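You operate a simulated robot arm through the tools that you are given. There is no shell and no other tool. Be economical: measure what you need, move in short steps, check, and stop when the job is done.

The job below is to be done with a simulated robot arm. You get a single attempt, and the scene is never put back.

JOB
Change the doser's blue nozzle for the white one and purge one shot.
Fine: blue nozzle into holder 2; purge into the white cup and leave it there.

Only the result counts: the job must be done as asked and must still hold three seconds after the hand-in. Knocking over, shifting, dropping, spilling or breaking anything else fails it.

ROBOT AND FRAMES
A 7-joint arm with a two-finger parallel gripper, fixed in place. Base frame: the origin is at the foot of the arm, x ahead of it, y to its left, z up. Lengths are in mm, angles in degrees, forces in N, time in s.
With the tool pointing down near the work surface it reaches from about 200 to 740 mm from the base axis. Its first joint turns from -166.0 to 166.0 degrees. Payload 1.57 kg.
The TCP is the grasp point between the finger pads, 30 mm short of the fingertips. In the tool frame z runs along the fingers and y along their closing line. The gripper opens to 110 mm. The fingers are 24 mm wide and 12 mm thick; the gripper's body (48 by 112 mm) begins 78 mm behind the TCP.
Orientation is told as [roll, pitch, yaw] about the base's x, y, z axes, in that order, counted from this pose: with the fingers straight down and closing along the base's y, the tool's x points along the base's -x, its y along +y and its z along -z.

CONTROLS
- The arm moves only by the tool play_rows. Its argument "plan" is one flat list of numbers, 6 for each row, row after row: the shift along the tool's x, y, z in mm, then the turn, a rotation vector about the tool's x, y, z in degrees. In form: [dx, dy, dz, rx, ry, rz, dx, dy, dz, rx, ry, rz, ...]. A call has 1 to 20 rows; each row shifts and turns the commanded pose from where the row before left it, along the tool's axes as they then stand. "grip" is the finger opening in mm, from 0 to 110, set as the call begins (left out, the last holds). Rows are played at 5 a second. More than 50 mm and 8.6 degrees between two rows, or a gripper value outside its range, and nothing of the call is played. A pose out of reach is approached as far as the arm can. The call stops where the force on the tool passes 40 N (or 10 N more than at its start, if that is more) or the arm is blocked; 0.2 s more then pass. Each finger travels about 45 mm/s and halts on what it meets, pressing with about 25 N; the grip force reading is that of the motor and also rises with nothing between the fingers. The clock runs only during rows and for 0.2 s after the last one: add rows that do not move to give the fingers time. It gives the time, the measured TCP pose, the force on the tool (base axes), the opening and the grip force at its end, in the units of the frame above (readings bear some noise).
- Cameras (640 x 400 px; columns grow to the right, rows downward): "scene" is fixed at [51.3, -499.5, 1750.4]; the picture's right is [0.91, -0.41, 0.00], its down [-0.37, -0.82, -0.43] and it looks along [0.18, 0.39, -0.90] (base axes); focal length 214 px, centre (320, 200). "wrist" rides on the gripper at [70, 16, -141] in the tool frame; the picture's right is [-0.23, 0.97, 0.00], its down [-0.85, -0.20, -0.48] and it looks along [-0.47, -0.11, 0.88] (tool axes); focal length 222 px, centre (320, 200). There is no depth. A picture from a camera that has moved, and an enlarged one, comes with that camera's place and axes in the base frame and with its lens.
- snapshot(camera): a new picture of that camera. It takes no simulated time.
- raise_lower(by): slides the trunk up (or, below 0, down) by that many mm; the arm rides with it, the base frame stays. It gives what a move gives, with no picture.
- close_up(camera, box): a new picture of the part [left, top, right, bottom] of that camera's present view, enlarged. It takes no simulated time.
- finish_job(): hands the job in; it is judged then, once.

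Work in short steps. Places have to be worked out from the pictures, the camera data and where the tool is seen: move nearer, look again, correct. Check each grasp and each placing, and mend what went wrong. You have 120 turns and 64 pictures in all, those below and enlarged ones among them. Open the gripper and draw the arm clear of the work before you hand the job in, unless the task says otherwise; then end with one line.

The tools are called after ">>>" as a command line: name --argument value ..., lists and objects as JSON in quotes. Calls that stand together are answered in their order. play_rows: Moves the arm, as the interface text tells. Its arguments: {"type":"object","properties":{"plan":{"type":"array","items":{"type":"number"}},"grip":{"type":"number"}},"required":["plan"]} The other tools are called the same way: raise_lower (by) slides the trunk up or down; snapshot (camera) takes a picture; close_up (camera, box) takes an enlarged picture of a part of a camera's view; finish_job () hands the job in.

At the start:

```text
time_s: 0.0
ee_pos: [340.0, -340.9, 1350.9]
ee_rot: [0.0, -0.1, 0.0]
wrist_force: [0.4, -0.4, -0.3]
gripper_width: 110.0
gripper_force: 0.1
trunk travel left (down, up): [-525.0, 65.0]
```

scene: 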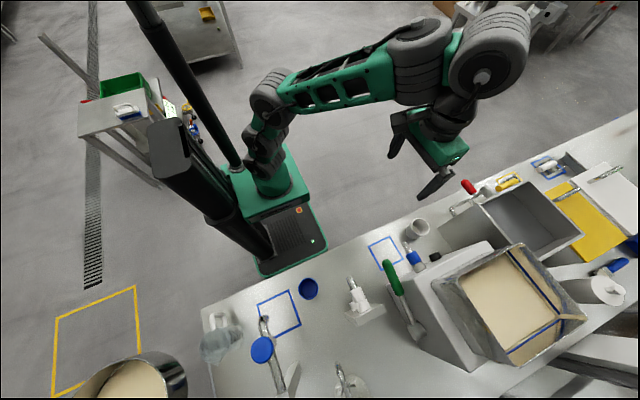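
wrist: 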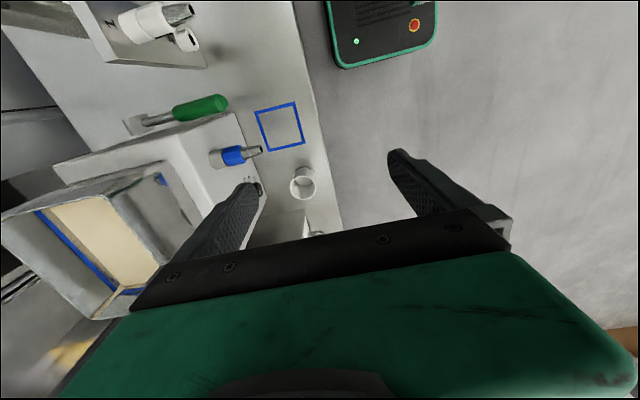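

I start by enlarging the work area to identify the doser, nozzles, holders and cups.

>>> close_up --camera "scene" --box '[340, 200, 480, 290]'

>>> close_up --camera "scene" --box '[190, 260, 400, 400]'

>>> close_up --camera "wrist" --box '[90, 0, 350, 240]'

>>> close_up --camera "scene" --box '[420, 130, 640, 310]'

```text
4.44 times, centred on (410, 245) of scene
camera zoom: at [51.3, -499.5, 1750.4], right [0.91, -0.41, 0.0], down [-0.37, -0.82, -0.43], along [0.18, 0.39, -0.9], focal length 953 px, centre (-80, 0)
```

zoom: 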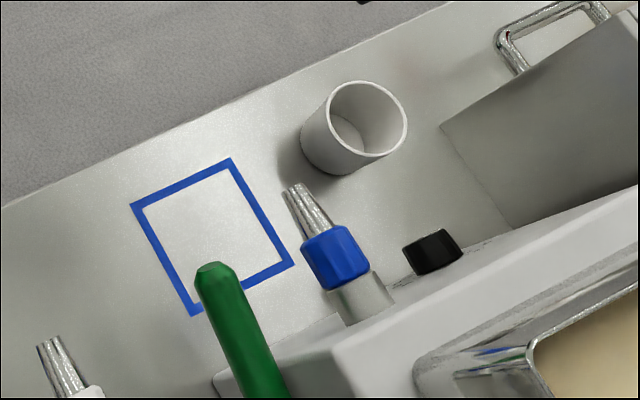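

```text
2.86 times, centred on (295, 330) of scene
camera zoom: at [51.3, -499.5, 1750.4], right [0.91, -0.41, 0.0], down [-0.37, -0.82, -0.43], along [0.18, 0.39, -0.9], focal length 613 px, centre (391, -171)
```

zoom: 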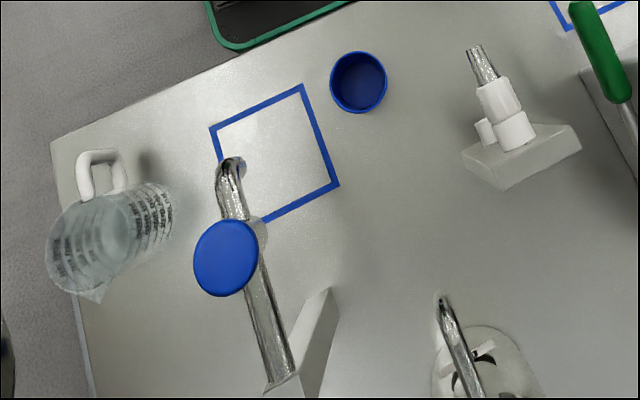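

```text
1.67 times, centred on (220, 120) of wrist
camera zoom: at [269.1, -326.9, 1492.1], right [0.23, 0.97, 0.0], down [0.85, -0.2, 0.48], along [0.47, -0.11, -0.88], focal length 370 px, centre (487, 333)
```

zoom: 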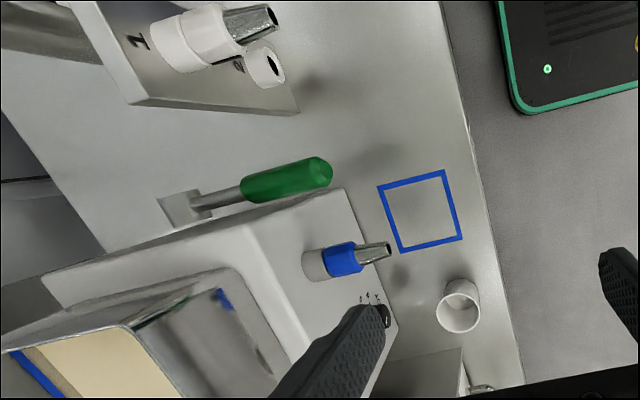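

```text
2.22 times, centred on (530, 220) of scene
camera zoom: at [51.3, -499.5, 1750.4], right [0.91, -0.41, 0.0], down [-0.37, -0.82, -0.43], along [0.18, 0.39, -0.9], focal length 477 px, centre (-147, 156)
```

zoom: 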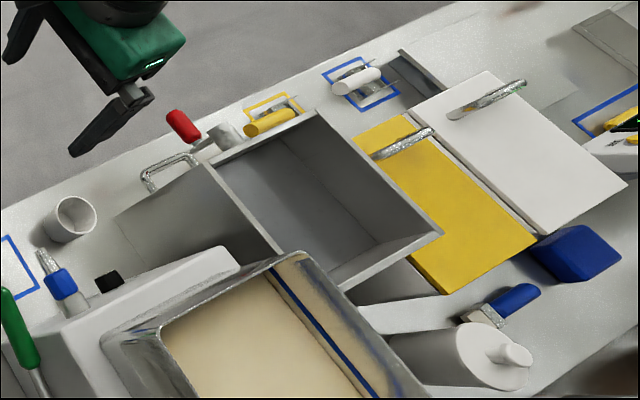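

The doser is the white hopper machine with the blue nozzle pointing about +y over a blue square; the white nozzle sits in a stand around (185,-550). I move the wrist camera over the stand to look closer.

>>> play_rows --plan '[23.3, -33, 17, 0, 0, 0, 23.3, -33, 17, 0, 0, 0, 23.3, -33, 17, 0, 0, 0, 23.3, -33, 17, 0, 0, 0, 23.3, -33, 17, 0, 0, 0, 23.3, -33, 17, 0, 0, 0]'

>>> snapshot --camera "wrist"

```text
time_s: 1.4
ee_pos: [197.1, -541.6, 1247.6]
ee_rot: [0.1, -0.1, 0.0]
wrist_force: [0.1, -0.3, 0.4]
gripper_width: 110.2
gripper_force: 0.1
trunk travel left (down, up): [-525.0, 65.0]
```

```text
57 pictures are left
camera wrist: at [128.4, -526.9, 1390.3], right [0.23, 0.97, 0.0], down [0.85, -0.2, 0.48], along [0.47, -0.11, -0.88], focal length 222 px, centre (320, 200)
```

wrist: 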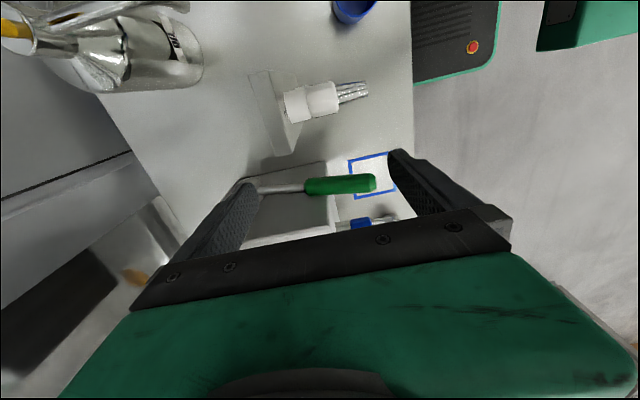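

The white nozzle appears to be held horizontally in a stand; I enlarge it.

>>> close_up --camera "wrist" --box '[230, 50, 420, 240]'

>>> close_up --camera "scene" --box '[330, 260, 430, 330]'

```text
2.11 times, centred on (325, 145) of wrist
camera zoom: at [128.4, -526.9, 1390.3], right [0.23, 0.97, 0.0], down [0.85, -0.2, 0.48], along [0.47, -0.11, -0.88], focal length 468 px, centre (310, 316)
```

zoom: 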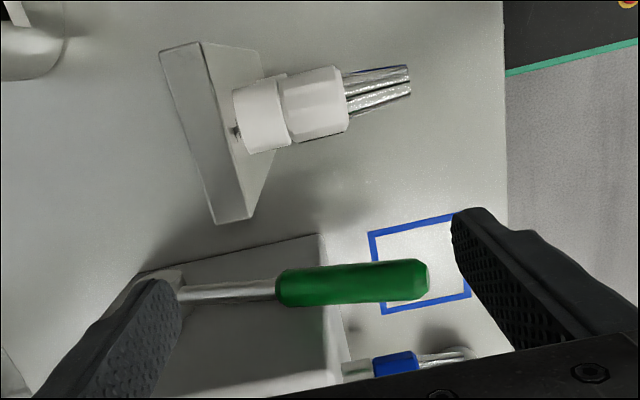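

```text
5.71 times, centred on (380, 295) of scene
camera zoom: at [51.3, -499.5, 1750.4], right [0.91, -0.41, 0.0], down [-0.37, -0.82, -0.43], along [0.18, 0.39, -0.9], focal length 1226 px, centre (-23, -343)
```

zoom: 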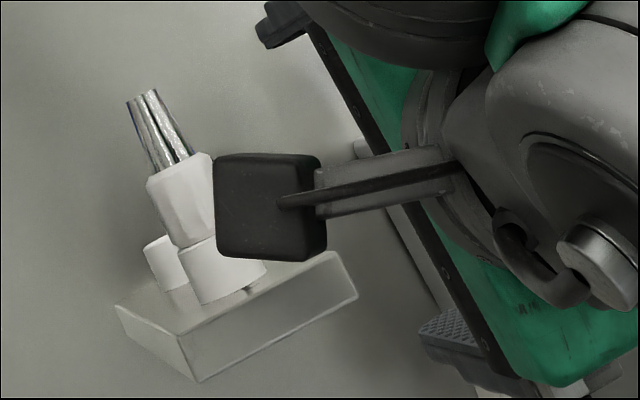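

I need a view of the sockets' fronts from +y. I back off to y≈-380, yaw the tool so the camera looks to -y and tilt it.

>>> play_rows --plan '[0, 40, 0, 0, 0, 0, 0, 40, 0, 0, 0, 0, 0, 40, 0, 0, 0, 0, 0, 40, 0, 0, 0, 0, 0, 0, 0, 0, 0, 8.18, 0, 0, 0, 0, 0, 8.18, 0, 0, 0, 0, 0, 8.18, 0, 0, 0, 0, 0, 8.18, 0, 0, 0, 0, 0, 8.18, 0, 0, 0, 0, 0, 8.18, 0, 0, 0, 0, 0, 8.18, 0, 0, 0, 0, 0, 8.18, 0, 0, 0, 0, 0, 8.18, 0, 0, 0, 0, 0, 8.18, 0, 0, 0, 0, 0, 8.18, 0, 0, 0, 0, -8.5, 0, 0, 0, 0, 0, -8.5, 0, 0, 0, 0, 0, -8.5, 0, 0, 0, 0, 0, -8.5, 0]'

>>> snapshot --camera "wrist"

```text
time_s: 5.4
ee_pos: [203.0, -382.9, 1290.9]
ee_rot: [0.0, -33.3, -90.1]
wrist_force: [-0.5, 0.3, -0.6]
gripper_width: 110.1
gripper_force: 0.0
out of reach, approached as far as the arm can: row 19
trunk travel left (down, up): [-525.0, 65.0]
```

```text
54 pictures are left
camera wrist: at [218.7, -246.9, 1371.2], right [0.97, -0.19, 0.13], down [-0.2, -0.45, 0.87], along [-0.11, -0.87, -0.48], focal length 222 px, centre (320, 200)
```

wrist: 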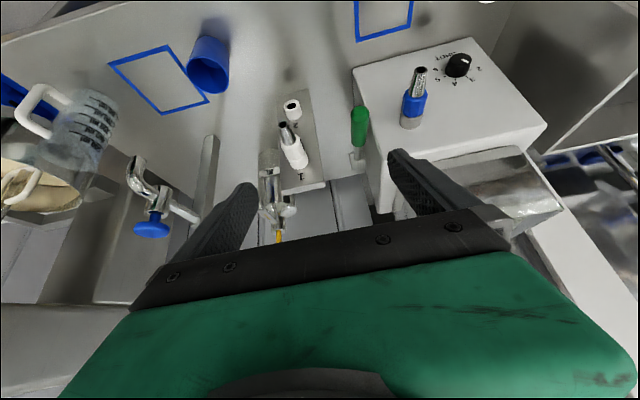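

The view is flipped but shows holder and doser front with a numbered dial. I enlarge.

>>> close_up --camera "wrist" --box '[240, 80, 380, 200]'

>>> close_up --camera "wrist" --box '[340, 0, 560, 160]'

```text
3.33 times, centred on (310, 140) of wrist
camera zoom: at [218.7, -246.9, 1371.2], right [0.97, -0.19, 0.13], down [-0.2, -0.45, 0.87], along [-0.11, -0.87, -0.48], focal length 740 px, centre (353, 400)
```

zoom: 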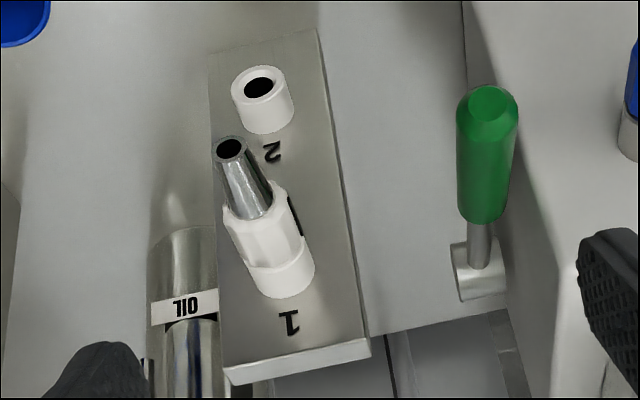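

```text
2.50 times, centred on (450, 80) of wrist
camera zoom: at [218.7, -246.9, 1371.2], right [0.97, -0.19, 0.13], down [-0.2, -0.45, 0.87], along [-0.11, -0.87, -0.48], focal length 555 px, centre (-5, 500)
```

zoom: 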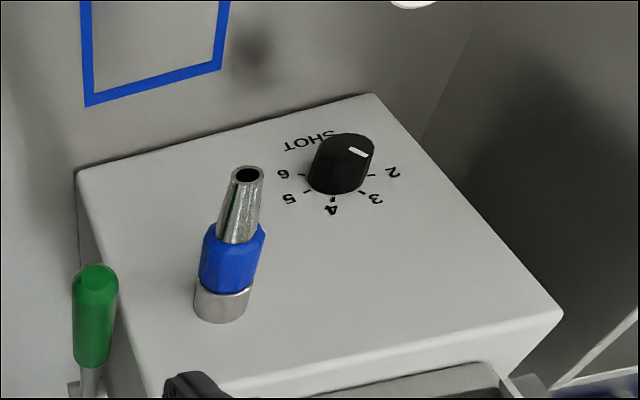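

Holder 1 (upper socket, z≈1118) holds the white nozzle, holder 2 (lower, z≈970) is free; nozzles stick out roughly along +y at y≈-540…-476. I lower the trunk to get a closer, flatter view.

>>> raise_lower --by -180

>>> snapshot --camera "wrist"

>>> snapshot --camera "scene"

```text
time_s: 7.4
ee_pos: [203.6, -384.1, 1109.1]
ee_rot: [0.0, -33.1, -90.0]
wrist_force: [-0.3, 0.3, 0.0]
gripper_width: 110.0
gripper_force: 0.2
trunk travel left (down, up): [-345.0, 245.0]
```

```text
51 pictures are left
camera wrist: at [219.5, -249.6, 1190.2], right [0.97, -0.19, 0.12], down [-0.2, -0.46, 0.87], along [-0.11, -0.87, -0.48], focal length 222 px, centre (320, 200)
```

wrist: 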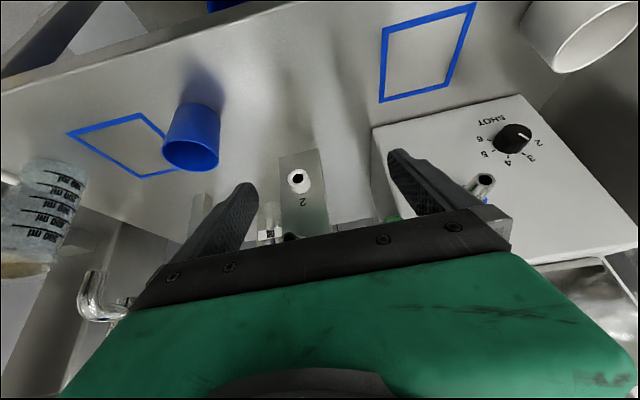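

```text
50 pictures are left
```

scene: 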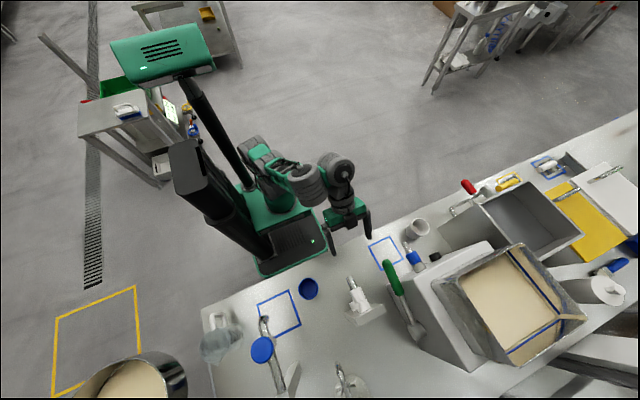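

I want a side view to measure the nozzle tilt; I un-tilt, move aside to x≈60 and yaw back to 0.

>>> play_rows --plan '[0, 0, 0, 0, 8.3, 0, 0, 0, 0, 0, 8.3, 0, 0, 0, 0, 0, 8.3, 0, 0, 0, 0, 0, 8.3, 0, -11.5, -35.8, -7.8, 0, 0, 0, -11.5, -35.8, -7.8, 0, 0, 0, -11.5, -35.8, -7.8, 0, 0, 0, -11.5, -35.8, -7.8, 0, 0, 0, 0, 0, 0, 0, 0, -8.18, 0, 0, 0, 0, 0, -8.18, 0, 0, 0, 0, 0, -8.18, 0, 0, 0, 0, 0, -8.18, 0, 0, 0, 0, 0, -8.18, 0, 0, 0, 0, 0, -8.18, 0, 0, 0, 0, 0, -8.18, 0, 0, 0, 0, 0, -8.18, 0, 0, 0, 0, 0, -8.18, 0, 0, 0, 0, 0, -8.18, 0, 0, 0, 0, 0, -8.18]'

>>> play_rows --plan '[0, 0, 0, 0, -8.5, 0, 0, 0, 0, 0, -8.5, 0, 0, 0, 0, 0, -8.5, 0, 0, 0, 0, 0, -8.5, 0]'

>>> snapshot --camera "wrist"

```text
time_s: 11.4
ee_pos: [59.9, -431.5, 1140.1]
ee_rot: [0.1, 0.0, 0.0]
wrist_force: [0.0, -0.4, 0.3]
gripper_width: 110.0
gripper_force: 0.1
trunk travel left (down, up): [-345.0, 245.0]
```

```text
time_s: 12.4
ee_pos: [62.4, -420.8, 1109.3]
ee_rot: [0.1, -22.2, 0.0]
wrist_force: [-0.3, -0.8, 0.0]
gripper_width: 110.1
gripper_force: 0.1
out of reach, approached as far as the arm can: row 3, 4
trunk travel left (down, up): [-345.0, 245.0]
```

```text
49 pictures are left
camera wrist: at [-55.9, -405.3, 1214.0], right [0.21, 0.97, 0.09], down [0.61, -0.2, 0.77], along [0.76, -0.11, -0.64], focal length 222 px, centre (320, 200)
```

wrist: 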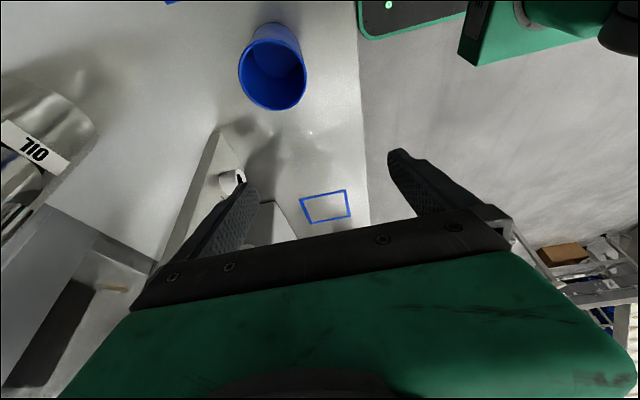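

The upper nozzle is hidden by the gripper; I raise the trunk so it comes into view.

>>> raise_lower --by 150

>>> snapshot --camera "wrist"

>>> close_up --camera "wrist" --box '[200, 90, 360, 220]'

```text
time_s: 14.2
ee_pos: [62.1, -421.3, 1258.7]
ee_rot: [0.2, -22.2, -0.1]
wrist_force: [-0.4, 0.0, 0.2]
gripper_width: 110.1
gripper_force: 0.0
trunk travel left (down, up): [-495.0, 95.0]
```

```text
48 pictures are left
camera wrist: at [-56.0, -405.8, 1364.0], right [0.21, 0.97, 0.09], down [0.61, -0.2, 0.77], along [0.76, -0.11, -0.64], focal length 222 px, centre (320, 200)
```

wrist: 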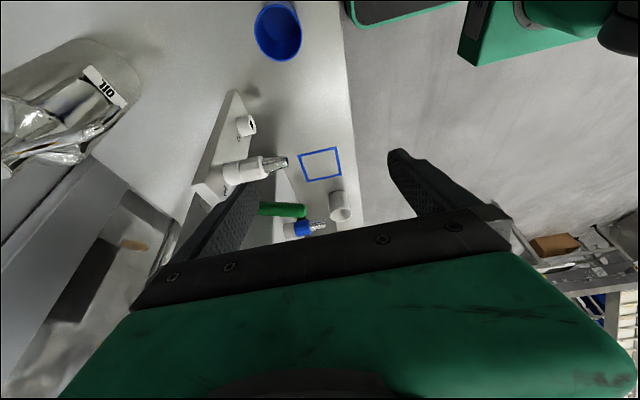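

```text
3.08 times, centred on (280, 155) of wrist
camera zoom: at [-56.0, -405.8, 1364.0], right [0.21, 0.97, 0.09], down [0.61, -0.2, 0.77], along [0.76, -0.11, -0.64], focal length 684 px, centre (443, 338)
```

zoom: 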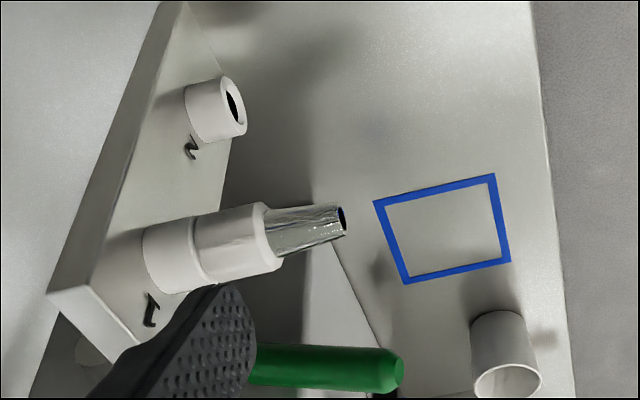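

Side view shows nozzles are horizontal along y: white at x≈152, z≈1097, y −548…−477; socket 2 front at y≈−550, z≈965. Now un-tilt and then travel to in front of the blue nozzle.

>>> play_rows --plan '[0, 0, 0, 0, 7.4, 0, 0, 0, 0, 0, 7.4, 0, 0, 0, 0, 0, 7.4, 0]'

```text
time_s: 14.9
ee_pos: [61.9, -422.3, 1259.0]
ee_rot: [0.0, 0.0, 0.0]
wrist_force: [0.0, -1.5, -0.5]
gripper_width: 110.2
gripper_force: 0.0
trunk travel left (down, up): [-495.0, 95.0]
```

Travel to x=354 and yaw −90.

>>> play_rows --plan '[-41.7, 3.1, 0, 0, 0, 0, -41.7, 3.1, 0, 0, 0, 0, -41.7, 3.1, 0, 0, 0, 0, -41.7, 3.1, 0, 0, 0, 0, -41.7, 3.1, 0, 0, 0, 0, -41.7, 3.1, 0, 0, 0, 0, -41.7, 3.1, 0, 0, 0, 0, 0, 0, 0, 0, 0, 8.18, 0, 0, 0, 0, 0, 8.18, 0, 0, 0, 0, 0, 8.18, 0, 0, 0, 0, 0, 8.18, 0, 0, 0, 0, 0, 8.18, 0, 0, 0, 0, 0, 8.18, 0, 0, 0, 0, 0, 8.18, 0, 0, 0, 0, 0, 8.18, 0, 0, 0, 0, 0, 8.18, 0, 0, 0, 0, 0, 8.18, 0, 0, 0, 0, 0, 8.18]'

>>> play_rows --plan '[0, 0, 0, 0, -8.5, 0, 0, 0, 0, 0, -8.5, 0, 0, 0, 0, 0, -8.5, 0, 0, 0, 0, 0, -8.5, 0, 0, 0, 0, 0, -8.5, 0, 0, 0, 0, 0, -8.5, 0]'

>>> snapshot --camera "wrist"

```text
time_s: 18.8
ee_pos: [352.9, -398.9, 1259.5]
ee_rot: [0.0, 0.1, -90.2]
wrist_force: [-0.5, -0.8, -0.3]
gripper_width: 110.1
gripper_force: 0.0
trunk travel left (down, up): [-495.0, 95.0]
```

```text
time_s: 20.1
ee_pos: [366.0, -388.4, 1313.6]
ee_rot: [-0.6, -38.5, -90.0]
wrist_force: [1.8, -0.2, 0.4]
gripper_width: 110.0
gripper_force: 0.1
out of reach, approached as far as the arm can: row 4, 5, 6
trunk travel left (down, up): [-495.0, 95.0]
```

```text
46 pictures are left
camera wrist: at [383.9, -246.4, 1380.0], right [0.97, -0.18, 0.13], down [-0.19, -0.37, 0.91], along [-0.12, -0.91, -0.4], focal length 222 px, centre (320, 200)
```

wrist: 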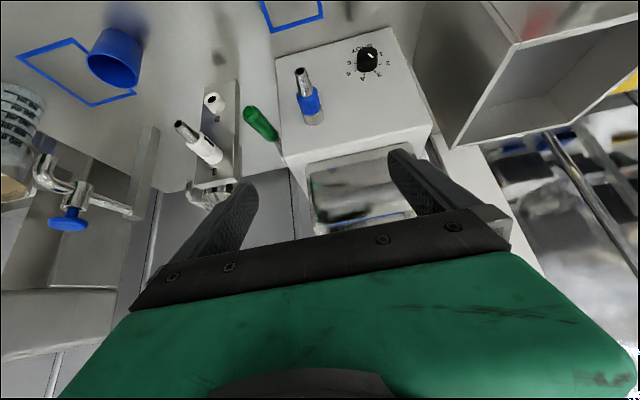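

Tilt stops near 38° with the trunk high; lowering the trunk should allow a flatter tool. I lower 250.

>>> raise_lower --by -250

>>> play_rows --plan '[-20, 0, -28, 0, 0, 0, -20, 0, -28, 0, 0, 0, 0, 0, 0, 0, -7, 0, 0, 0, 0, 0, -7, 0, 0, 0, 0, 0, -7, 0]'

```text
time_s: 22.7
ee_pos: [366.3, -389.6, 1062.0]
ee_rot: [-0.7, -38.5, -90.0]
wrist_force: [-0.6, 0.1, 0.0]
gripper_width: 109.9
gripper_force: 0.1
trunk travel left (down, up): [-245.0, 345.0]
```

```text
time_s: 23.9
ee_pos: [348.1, -448.5, 1186.6]
ee_rot: [2.9, -53.0, -90.1]
wrist_force: [0.2, -0.5, 0.1]
gripper_width: 110.2
gripper_force: 0.1
out of reach, approached as far as the arm can: row 3, 4, 5
trunk travel left (down, up): [-245.0, 345.0]
```

53° reached. I back off in y, then lower the trunk further and tilt again.

>>> play_rows --plan '[25, 0, -30, 0, 0, 0, 15, 0, -15, 0, 0, 0]'

>>> raise_lower --by -130

>>> play_rows --plan '[-25, 0, -18, 0, 0, 0, -25, 0, -18, 0, -8, 0, 0, 0, 0, 0, -8, 0, 0, 0, 0, 0, -8, 0]'

```text
time_s: 24.5
ee_pos: [317.8, -415.5, 1207.9]
ee_rot: [2.8, -53.3, -90.3]
wrist_force: [-0.7, 0.1, 0.5]
gripper_width: 110.1
gripper_force: 0.1
out of reach, approached as far as the arm can: row 1, 2
trunk travel left (down, up): [-245.0, 345.0]
```

```text
time_s: 26.1
ee_pos: [318.7, -415.6, 1077.0]
ee_rot: [2.8, -53.3, -90.4]
wrist_force: [0.4, 0.5, 1.0]
gripper_width: 109.8
gripper_force: 0.1
trunk travel left (down, up): [-115.0, 475.0]
```

```text
time_s: 27.1
ee_pos: [296.0, -422.3, 1127.3]
ee_rot: [5.9, -60.6, -93.2]
wrist_force: [-0.3, 0.1, -0.2]
gripper_width: 109.9
gripper_force: 0.0
out of reach, approached as far as the arm can: row 1, 2, 3, 4
trunk travel left (down, up): [-115.0, 475.0]
```

The arm drifts sideways at some joint limit; I look at its configuration.

>>> snapshot --camera "scene"

```text
45 pictures are left
```

scene: 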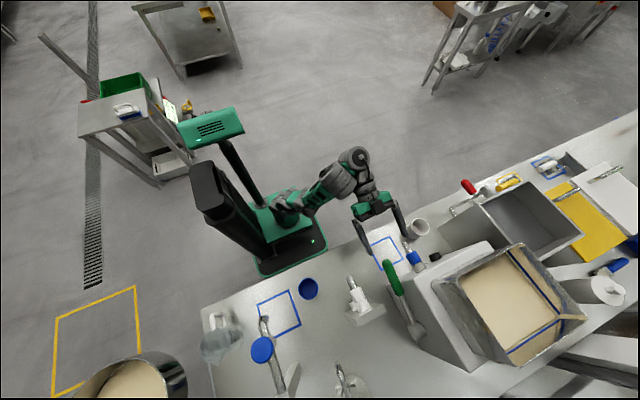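

I go back to ≈45° tilt, which should suffice, and see the orientation residue.

>>> play_rows --plan '[0, 0, -20, 0, 8, 0, 0, 0, -20, 0, 8, 0]'

>>> play_rows --plan '[0, 28, 0, 0, 0, 0, 0, 28, 0, 0, 0, 0]'

```text
time_s: 27.7
ee_pos: [283.0, -377.0, 1116.5]
ee_rot: [3.9, -44.5, -90.9]
wrist_force: [-0.2, -0.7, -0.6]
gripper_width: 109.9
gripper_force: 0.1
out of reach, approached as far as the arm can: row 1, 2
trunk travel left (down, up): [-115.0, 475.0]
```

```text
time_s: 28.3
ee_pos: [317.5, -372.9, 1100.2]
ee_rot: [4.0, -44.7, -91.0]
wrist_force: [-1.0, 0.6, 0.9]
gripper_width: 110.1
gripper_force: 0.0
out of reach, approached as far as the arm can: row 1, 2
trunk travel left (down, up): [-115.0, 475.0]
```

Try moving outward towards the nozzle to see whether it is reachable at this tilt.

>>> play_rows --plan '[-24, 12, 9, 0, 0, 0, -24, 12, 9, 0, 0, 0, -24, 12, 9, 0, 0, 0]'

```text
time_s: 29.1
ee_pos: [327.4, -412.7, 1089.2]
ee_rot: [4.0, -44.7, -91.0]
wrist_force: [-0.3, -0.5, -0.1]
gripper_width: 110.2
gripper_force: 0.1
out of reach, approached as far as the arm can: row 1, 2, 3
trunk travel left (down, up): [-115.0, 475.0]
```

Feasible band seems narrow; I raise trunk a bit and correct the pose toward (354,-430,1115).

>>> raise_lower --by 60

>>> play_rows --plan '[0, 14, 18, 0, 0, 0, 0, 14, 18, 0, 0, 0]'

```text
time_s: 30.1
ee_pos: [326.4, -413.2, 1148.0]
ee_rot: [3.9, -44.6, -91.0]
wrist_force: [0.5, 0.5, -0.6]
gripper_width: 110.0
gripper_force: 0.1
trunk travel left (down, up): [-175.0, 415.0]
```

```text
time_s: 30.7
ee_pos: [354.0, -435.3, 1120.4]
ee_rot: [4.0, -44.7, -90.9]
wrist_force: [-0.2, -0.8, 0.2]
gripper_width: 110.1
gripper_force: 0.1
out of reach, approached as far as the arm can: row 2
trunk travel left (down, up): [-175.0, 415.0]
```

Now at (354,−435,1120), tilt 45°. I remove the 4° roll and look.

>>> play_rows --plan '[0, 0, 0, 4, 0, 0]'

>>> snapshot --camera "wrist"

>>> close_up --camera "scene" --box '[340, 200, 480, 290]'

```text
time_s: 31.1
ee_pos: [340.7, -432.4, 1104.5]
ee_rot: [0.9, -44.7, -91.0]
wrist_force: [-0.3, 0.3, -0.4]
gripper_width: 109.9
gripper_force: 0.0
out of reach, approached as far as the arm can: row 1
trunk travel left (down, up): [-175.0, 415.0]
```

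```text
44 pictures are left
camera wrist: at [358.0, -284.2, 1156.3], right [0.97, -0.17, 0.17], down [-0.21, -0.27, 0.94], along [-0.11, -0.95, -0.3], focal length 222 px, centre (320, 200)
```

wrist: 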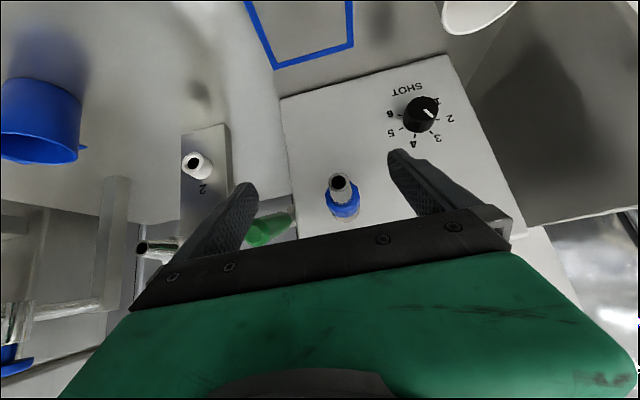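

```text
4.44 times, centred on (410, 245) of scene
camera zoom: at [51.3, -499.5, 1750.4], right [0.91, -0.41, 0.0], down [-0.37, -0.82, -0.43], along [0.18, 0.39, -0.9], focal length 953 px, centre (-80, 0)
```

zoom: 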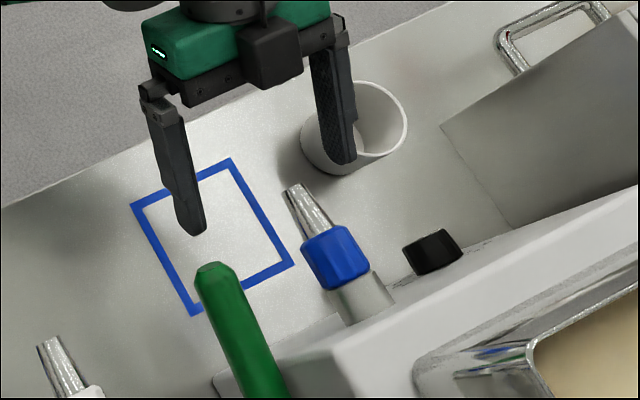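

Blue nozzle axis at x≈356, z≈1090, and the green handle end sits at ≈(280,−480,1110), so I narrow the gripper to 60 and approach halfway.

>>> play_rows --grip 60 --plan '[0, 14, 0, 0, 0, 0, 0, 0, 0, 0, 0, 0, -11.5, 0, 16.5, 0, 0, 0, -11.5, 0, 16.5, 0, 0, 0]'

>>> snapshot --camera "wrist"

>>> close_up --camera "scene" --box '[340, 200, 480, 290]'

```text
time_s: 32.2
ee_pos: [339.5, -462.0, 1093.5]
ee_rot: [0.0, -44.8, -90.5]
wrist_force: [-2.8, 45.1, -15.3]
gripper_width: 56.2
gripper_force: 0.0
out of reach, approached as far as the arm can: row 1, 3
trunk travel left (down, up): [-175.0, 415.0]
stopped in row 4: the force on the tool passed its limit (the readings are from after the stop); the commanded pose is now the measured one
```

```text
42 pictures are left
camera wrist: at [357.2, -314.2, 1145.0], right [0.97, -0.17, 0.16], down [-0.2, -0.27, 0.94], along [-0.12, -0.95, -0.29], focal length 222 px, centre (320, 200)
```

wrist: 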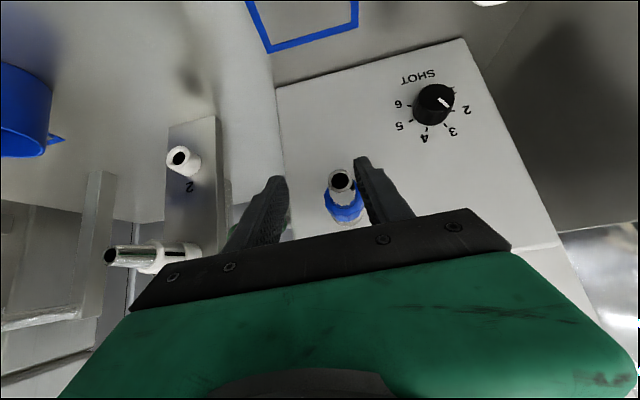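

```text
4.44 times, centred on (410, 245) of scene
camera zoom: at [51.3, -499.5, 1750.4], right [0.91, -0.41, 0.0], down [-0.37, -0.82, -0.43], along [0.18, 0.39, -0.9], focal length 953 px, centre (-80, 0)
```

zoom: 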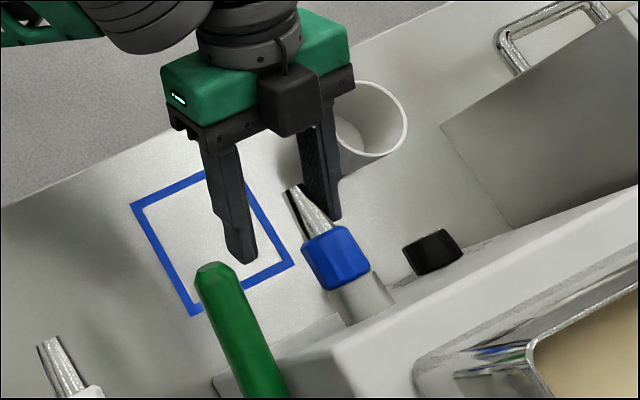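

The x shift was not reached and a finger touched something; I back off and raise the trunk to gain reach.

>>> play_rows --plan '[14, 0, -16, 0, 0, 0, 14, 0, -16, 0, 0, 0]'

>>> raise_lower --by 60

>>> play_rows --plan '[0, 8, 0, 0, 0, 0, 0, 8, 0, 0, 0, 0]'

```text
time_s: 32.8
ee_pos: [339.5, -426.4, 1094.9]
ee_rot: [0.1, -44.6, -90.7]
wrist_force: [0.5, -0.3, -0.6]
gripper_width: 60.0
gripper_force: 0.1
trunk travel left (down, up): [-175.0, 415.0]
```

```text
time_s: 33.8
ee_pos: [339.6, -425.3, 1155.1]
ee_rot: [0.0, -44.5, -90.8]
wrist_force: [-0.5, -0.6, 0.0]
gripper_width: 59.7
gripper_force: 0.0
trunk travel left (down, up): [-235.0, 355.0]
```

```text
time_s: 34.4
ee_pos: [343.1, -424.4, 1151.2]
ee_rot: [0.4, -44.7, -90.8]
wrist_force: [-0.8, -0.1, 1.0]
gripper_width: 60.2
gripper_force: 0.1
out of reach, approached as far as the arm can: row 1, 2
trunk travel left (down, up): [-235.0, 355.0]
```

Now descend relative to trunk while shifting x.

>>> play_rows --plan '[21.5, 6, 21.7, 0, 0, 0, 21.5, 8, 21.7, 0, 0, 0]'

```text
time_s: 35.0
ee_pos: [356.9, -424.1, 1110.7]
ee_rot: [1.1, -44.5, -91.1]
wrist_force: [0.1, 2.6, 3.3]
gripper_width: 60.1
gripper_force: 0.0
out of reach, approached as far as the arm can: row 1, 2
trunk travel left (down, up): [-235.0, 355.0]
```

Good; lower the remaining 20 mm.

>>> play_rows --plan '[7.5, 0, 7.5, 0, 0, 0, 7.5, 0, 7.5, 0, 0, 0]'

```text
time_s: 35.6
ee_pos: [358.0, -434.0, 1105.3]
ee_rot: [0.5, -44.1, -90.8]
wrist_force: [-0.2, -0.2, -0.4]
gripper_width: 60.0
gripper_force: 0.0
out of reach, approached as far as the arm can: row 1, 2
trunk travel left (down, up): [-235.0, 355.0]
```

Continue along the approach line, half way, then check.

>>> play_rows --plan '[-11.4, -0.5, 16.2, 0, 0, 0, -11.4, -0.5, 16.2, 0, 0, 0]'

>>> snapshot --camera "wrist"

>>> close_up --camera "scene" --box '[340, 200, 480, 290]'

```text
time_s: 36.2
ee_pos: [356.8, -473.2, 1098.5]
ee_rot: [0.0, -44.5, -90.7]
wrist_force: [0.2, -0.4, 0.0]
gripper_width: 60.0
gripper_force: 0.0
trunk travel left (down, up): [-235.0, 355.0]
```

```text
40 pictures are left
camera wrist: at [375.2, -325.0, 1151.5], right [0.97, -0.17, 0.16], down [-0.2, -0.27, 0.94], along [-0.12, -0.95, -0.3], focal length 222 px, centre (320, 200)
```

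wrist: 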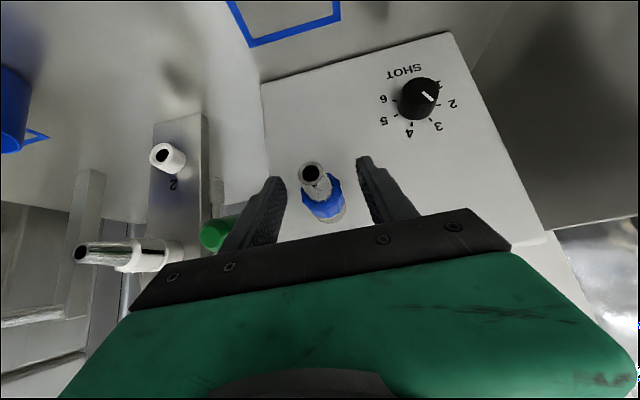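

```text
4.44 times, centred on (410, 245) of scene
camera zoom: at [51.3, -499.5, 1750.4], right [0.91, -0.41, 0.0], down [-0.37, -0.82, -0.43], along [0.18, 0.39, -0.9], focal length 953 px, centre (-80, 0)
```

zoom: 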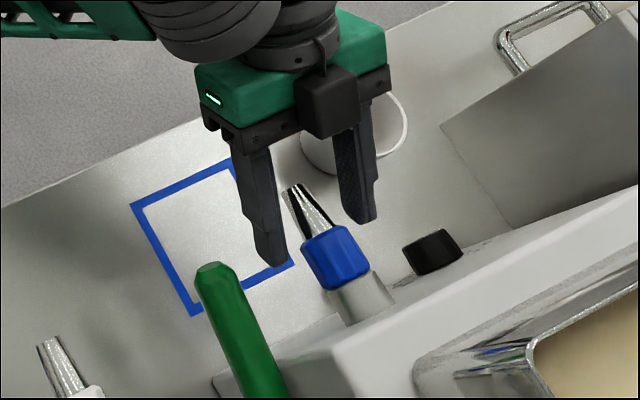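

Fingers straddle the nozzle well. Move on to the collar and close.

>>> play_rows --plan '[-10.7, -0.6, 15.5, 0, 0, 0, -10.7, -0.6, 15.5, 0, 0, 0]'

>>> close_up --camera "scene" --box '[340, 200, 480, 290]'

```text
time_s: 36.8
ee_pos: [356.1, -509.8, 1091.1]
ee_rot: [0.1, -44.6, -90.8]
wrist_force: [0.7, -0.9, 1.3]
gripper_width: 59.9
gripper_force: 0.0
trunk travel left (down, up): [-235.0, 355.0]
```

```text
4.44 times, centred on (410, 245) of scene
camera zoom: at [51.3, -499.5, 1750.4], right [0.91, -0.41, 0.0], down [-0.37, -0.82, -0.43], along [0.18, 0.39, -0.9], focal length 953 px, centre (-80, 0)
```

zoom: 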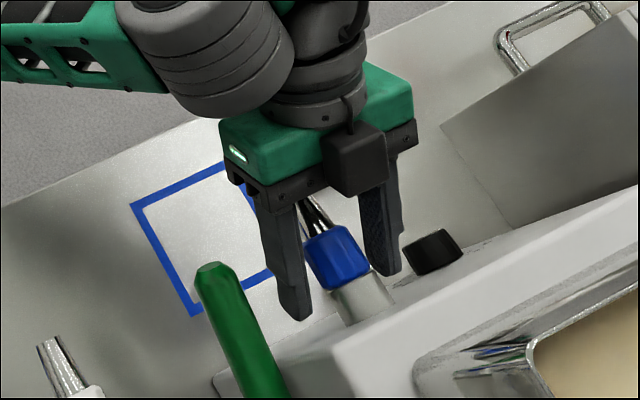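

Positioned over the collar; close the gripper.

>>> play_rows --grip 0 --plan '[0, 0, 0, 0, 0, 0, 0, 0, 0, 0, 0, 0, 0, 0, 0, 0, 0, 0, 0, 0, 0, 0, 0, 0, 0, 0, 0, 0, 0, 0]'

>>> close_up --camera "scene" --box '[340, 200, 480, 290]'

```text
time_s: 38.0
ee_pos: [355.2, -510.2, 1091.5]
ee_rot: [0.1, -44.7, -90.9]
wrist_force: [-1.0, 0.0, 0.2]
gripper_width: 34.7
gripper_force: 41.6
trunk travel left (down, up): [-235.0, 355.0]
```

```text
4.44 times, centred on (410, 245) of scene
camera zoom: at [51.3, -499.5, 1750.4], right [0.91, -0.41, 0.0], down [-0.37, -0.82, -0.43], along [0.18, 0.39, -0.9], focal length 953 px, centre (-80, 0)
```

zoom: 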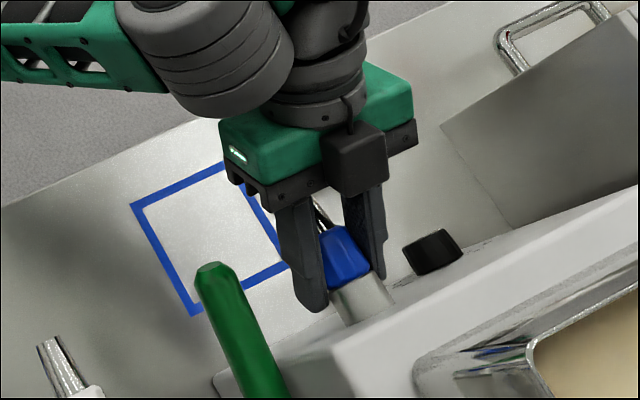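

Collar gripped at 34.7 mm. Test a straight 8 mm pull along +y.

>>> play_rows --plan '[2.85, 0, -2.8, 0, 0, 0, 2.85, 0, -2.8, 0, 0, 0]'

```text
time_s: 38.5
ee_pos: [355.3, -509.9, 1091.9]
ee_rot: [0.2, -44.7, -90.8]
wrist_force: [13.3, -38.9, 14.5]
gripper_width: 34.9
gripper_force: 42.4
trunk travel left (down, up): [-235.0, 355.0]
stopped in row 2: the force on the tool passed its limit (the readings are from after the stop); the commanded pose is now the measured one
```

It is locked (39 N without motion), so it likely needs a twist. I look for marks on the fitting first.

>>> close_up --camera "wrist" --box '[230, 120, 420, 240]'

>>> close_up --camera "scene" --box '[395, 235, 440, 280]'

>>> close_up --camera "scene" --box '[340, 265, 390, 315]'

```text
3.33 times, centred on (325, 180) of wrist
camera zoom: at [373.1, -361.2, 1143.4], right [0.97, -0.17, 0.16], down [-0.2, -0.27, 0.94], along [-0.12, -0.95, -0.3], focal length 740 px, centre (303, 267)
```

zoom: 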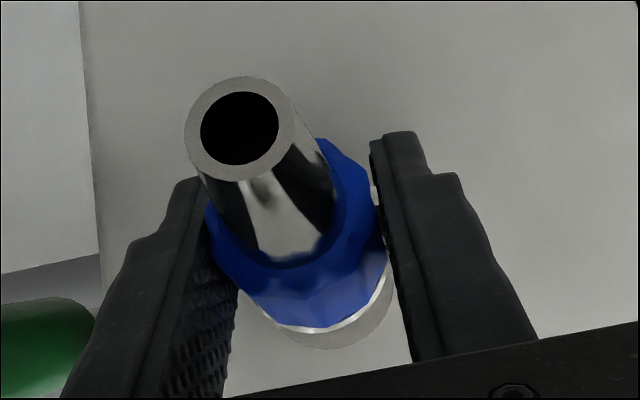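

```text
8.89 times, centred on (418, 258) of scene
camera zoom: at [51.3, -499.5, 1750.4], right [0.91, -0.41, 0.0], down [-0.37, -0.82, -0.43], along [0.18, 0.39, -0.9], focal length 1906 px, centre (-547, -311)
```

zoom: 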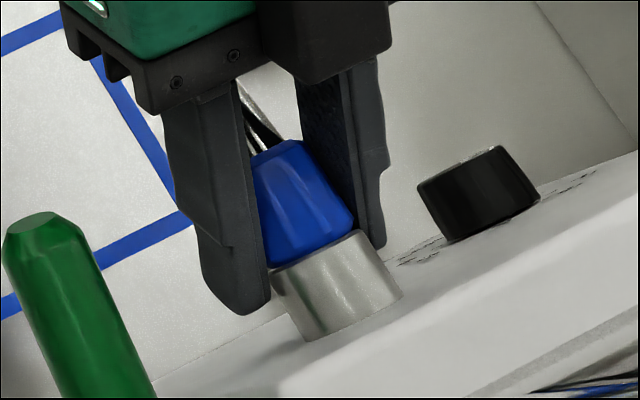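

```text
8.00 times, centred on (365, 290) of scene
camera zoom: at [51.3, -499.5, 1750.4], right [0.91, -0.41, 0.0], down [-0.37, -0.82, -0.43], along [0.18, 0.39, -0.9], focal length 1716 px, centre (-40, -520)
```

zoom: 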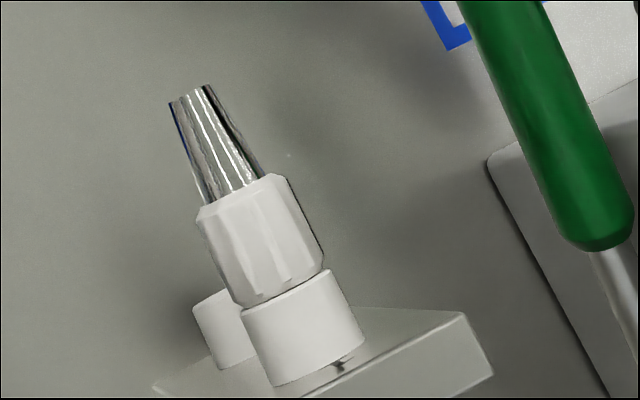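

Firm grip on the collar. I try a small counter-clockwise twist (about +y through the TCP), 10°.

>>> play_rows --plan '[0, 0, 0, 3.56, 0, -3.52, 0, 0, 0, 3.56, 0, -3.52]'

```text
time_s: 39.0
ee_pos: [353.1, -500.5, 1081.4]
ee_rot: [-7.5, -43.5, -83.2]
wrist_force: [50.8, 7.6, 0.9]
gripper_width: 34.1
gripper_force: 25.8
out of reach, approached as far as the arm can: row 1, 2
trunk travel left (down, up): [-235.0, 355.0]
stopped in row 2: the force on the tool passed its limit (the readings are from after the stop); the commanded pose is now the measured one
```

Reach limits dragged the TCP; check what happened.

>>> close_up --camera "wrist" --box '[230, 120, 420, 240]'

>>> close_up --camera "scene" --box '[395, 235, 440, 280]'

```text
3.33 times, centred on (325, 180) of wrist
camera zoom: at [369.9, -351.4, 1132.9], right [0.99, -0.13, 0.07], down [-0.1, -0.29, 0.95], along [-0.11, -0.95, -0.3], focal length 740 px, centre (303, 267)
```

zoom: 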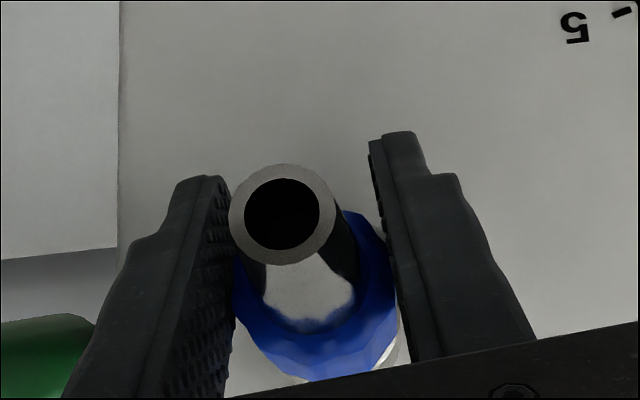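

```text
8.89 times, centred on (418, 258) of scene
camera zoom: at [51.3, -499.5, 1750.4], right [0.91, -0.41, 0.0], down [-0.37, -0.82, -0.43], along [0.18, 0.39, -0.9], focal length 1906 px, centre (-547, -311)
```

zoom: 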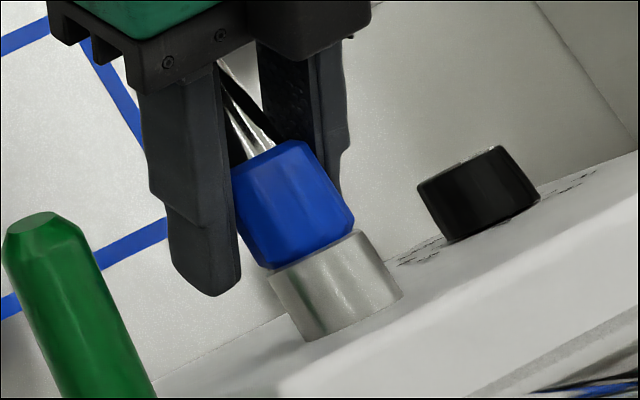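

The fingers slipped, nozzle still locked. I release, back off, and will redo with a steeper, freer arm pose (tilt ~25°) at high trunk.

>>> play_rows --grip 60 --plan '[0, 0, 0, 0, 0, 0, 0, 0, 0, 0, 0, 0, 0, 0, -20, 0, 0, 0, 0, 0, -30, 0, 0, 0, 0, 0, -40, 0, 0, 0, 0, 0, -40, 0, 0, 0]'

>>> raise_lower --by 180

```text
time_s: 40.4
ee_pos: [323.0, -427.5, 1143.2]
ee_rot: [-6.5, -42.8, -83.9]
wrist_force: [0.2, -0.6, -1.1]
gripper_width: 60.1
gripper_force: 0.1
out of reach, approached as far as the arm can: row 4, 5, 6
trunk travel left (down, up): [-235.0, 355.0]
```

```text
time_s: 42.4
ee_pos: [321.0, -425.8, 1324.1]
ee_rot: [-6.4, -43.1, -84.1]
wrist_force: [0.3, -0.1, 0.5]
gripper_width: 60.0
gripper_force: 0.1
trunk travel left (down, up): [-415.0, 175.0]
```

Reduce tilt to 25°, zero roll.

>>> play_rows --plan '[0, 0, 0, -6.4, 0, 0, 0, 0, 0, 0, 8, 0, 0, 0, 0, 0, 8, 0, 0, 0, 0, 0, 0, 5]'

```text
time_s: 43.4
ee_pos: [325.9, -431.2, 1332.7]
ee_rot: [2.6, -27.0, -89.7]
wrist_force: [-1.1, -0.4, -0.4]
gripper_width: 60.2
gripper_force: 0.1
out of reach, approached as far as the arm can: row 1
trunk travel left (down, up): [-415.0, 175.0]
```

Fix residual roll, shift to x≈356, and look at hopper clearance.

>>> play_rows --plan '[0, 15, 15, 2.6, 0, 0, 0, 15, 15, 0, 0, 0]'

>>> snapshot --camera "wrist"

>>> snapshot --camera "scene"

```text
time_s: 44.0
ee_pos: [353.8, -441.7, 1299.1]
ee_rot: [-0.1, -27.0, -89.6]
wrist_force: [0.8, -0.5, -0.2]
gripper_width: 60.1
gripper_force: 0.0
out of reach, approached as far as the arm can: row 1
trunk travel left (down, up): [-415.0, 175.0]
```

```text
31 pictures are left
camera wrist: at [369.4, -314.8, 1394.0], right [0.98, -0.2, 0.1], down [-0.2, -0.55, 0.82], along [-0.11, -0.81, -0.57], focal length 222 px, centre (320, 200)
```

wrist: 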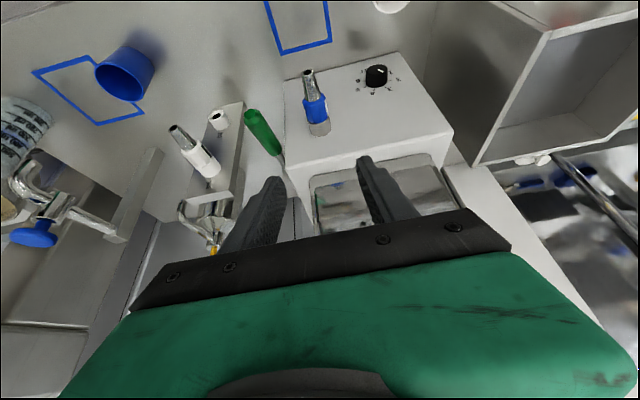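

```text
30 pictures are left
```

scene: 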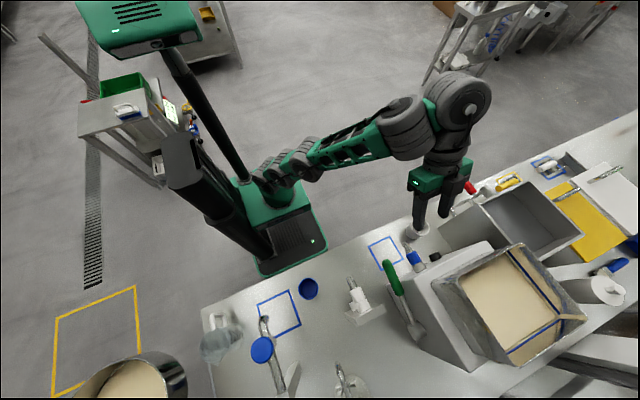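

Clearance to hopper is fine with 27° tilt. Before descending, I test in free air whether a +30° twist about y is reachable here.

>>> play_rows --plan '[0, 0, 0, 5.35, 0, -2.72, 0, 0, 0, 5.35, 0, -2.72, 0, 0, 0, 5.35, 0, -2.72, 0, 0, 0, 5.35, 0, -2.72, 0, 0, 0, 5.35, 0, -2.72]'

```text
time_s: 45.2
ee_pos: [323.7, -420.1, 1254.8]
ee_rot: [-11.5, -26.6, -84.8]
wrist_force: [1.1, 0.3, -0.8]
gripper_width: 60.0
gripper_force: 0.0
out of reach, approached as far as the arm can: row 1, 2, 3, 4, 5
trunk travel left (down, up): [-415.0, 175.0]
```

That direction isn't reachable in this arm branch. I test the opposite lean.

>>> play_rows --plan '[0, 10, -15, -5.35, 0, 2.72, 0, 10, -15, -5.35, 0, 2.72, -20, 10, -5, -5.35, 0, 2.72, 0, 0, 0, -5.35, 0, 2.72, 0, 0, 0, -5.35, 0, 2.72, 0, 0, 0, -5.35, 0, 2.72]'

```text
time_s: 46.6
ee_pos: [356.3, -422.1, 1294.3]
ee_rot: [28.5, -24.0, -102.3]
wrist_force: [0.1, -0.6, -0.9]
gripper_width: 60.1
gripper_force: 0.1
trunk travel left (down, up): [-415.0, 175.0]
```

The opposite lean (body toward −x) is fully reachable, so I'll grip leaned and untwist back toward upright (counter-clockwise). Adjust tilt to 33°, set y≈−440, then lower by trunk.

>>> play_rows --plan '[0, 0, 0, 0, -6, 0, -15, 0, 9.8, 0, 0, 0]'

>>> raise_lower --by -202

```text
time_s: 47.2
ee_pos: [355.0, -439.9, 1294.5]
ee_rot: [30.0, -29.5, -105.6]
wrist_force: [-0.3, 0.3, -0.1]
gripper_width: 59.9
gripper_force: 0.1
trunk travel left (down, up): [-415.0, 175.0]
```

```text
time_s: 49.4
ee_pos: [355.0, -438.3, 1091.6]
ee_rot: [29.9, -29.4, -105.6]
wrist_force: [-0.1, -0.9, 0.2]
gripper_width: 59.8
gripper_force: 0.1
trunk travel left (down, up): [-213.0, 377.0]
```

Approach along −y by 65 mm.

>>> play_rows --plan '[-18.3, 0, 11.9, 0, 0, 0, -18.3, 0, 11.9, 0, 0, 0, -18.3, 0, 11.9, 0, 0, 0]'

>>> close_up --camera "scene" --box '[360, 210, 450, 290]'

```text
time_s: 50.2
ee_pos: [355.8, -505.4, 1091.7]
ee_rot: [29.8, -29.4, -105.6]
wrist_force: [0.2, -0.2, 0.3]
gripper_width: 60.0
gripper_force: 0.1
trunk travel left (down, up): [-213.0, 377.0]
```

```text
5.00 times, centred on (405, 250) of scene
camera zoom: at [51.3, -499.5, 1750.4], right [0.91, -0.41, 0.0], down [-0.37, -0.82, -0.43], along [0.18, 0.39, -0.9], focal length 1072 px, centre (-105, -50)
```

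zoom: 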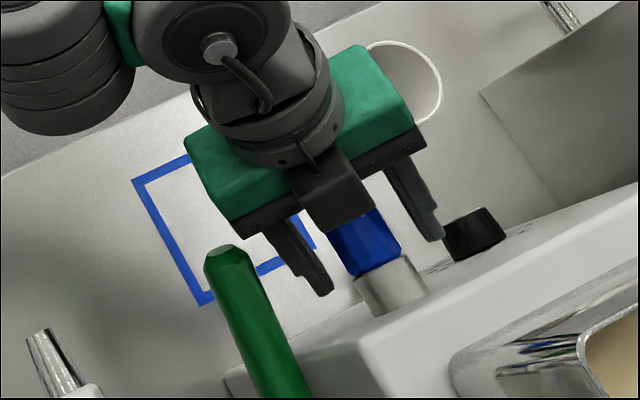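

Good straddle, clear of the lever. Close and twist counter-clockwise 12°.

>>> play_rows --grip 0 --plan '[0, 0, 0, 0, 0, 0, 0, 0, 0, 0, 0, 0, 0, 0, 0, 0, 0, 0, 0, 0, 0, 0, 0, 0, 0, 0, 0, 0, 0, 0]'

>>> play_rows --plan '[0, 0, 0, 3.36, 0, -2.18, 0, 0, 0, 3.36, 0, -2.18, 0, 0, 0, 3.36, 0, -2.18]'

```text
time_s: 51.4
ee_pos: [353.6, -506.1, 1090.2]
ee_rot: [29.8, -29.4, -105.7]
wrist_force: [-8.0, 4.4, -8.4]
gripper_width: 33.1
gripper_force: 24.8
trunk travel left (down, up): [-213.0, 377.0]
```

```text
time_s: 52.2
ee_pos: [354.3, -505.2, 1090.7]
ee_rot: [16.1, -32.0, -98.7]
wrist_force: [-9.8, 4.8, -11.6]
gripper_width: 33.2
gripper_force: 24.6
trunk travel left (down, up): [-213.0, 377.0]
```

It follows without added force and constant width. Continue 14° more.

>>> play_rows --plan '[0, 0, 0, 3.9, 0, -2.55, 0, 0, 0, 3.9, 0, -2.55, 0, 0, 0, 3.9, 0, -2.55]'

>>> close_up --camera "wrist" --box '[230, 120, 420, 240]'

```text
time_s: 53.0
ee_pos: [355.1, -490.7, 1074.4]
ee_rot: [-0.2, -33.3, -89.9]
wrist_force: [-16.9, -4.1, 17.3]
gripper_width: 32.5
gripper_force: 25.0
out of reach, approached as far as the arm can: row 2, 3
trunk travel left (down, up): [-213.0, 377.0]
```

```text
3.33 times, centred on (325, 180) of wrist
camera zoom: at [371.7, -355.9, 1154.6], right [0.97, -0.19, 0.12], down [-0.2, -0.45, 0.87], along [-0.11, -0.87, -0.48], focal length 740 px, centre (303, 267)
```

zoom: 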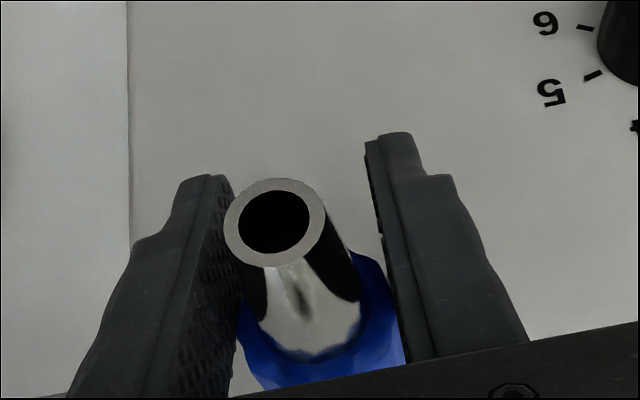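

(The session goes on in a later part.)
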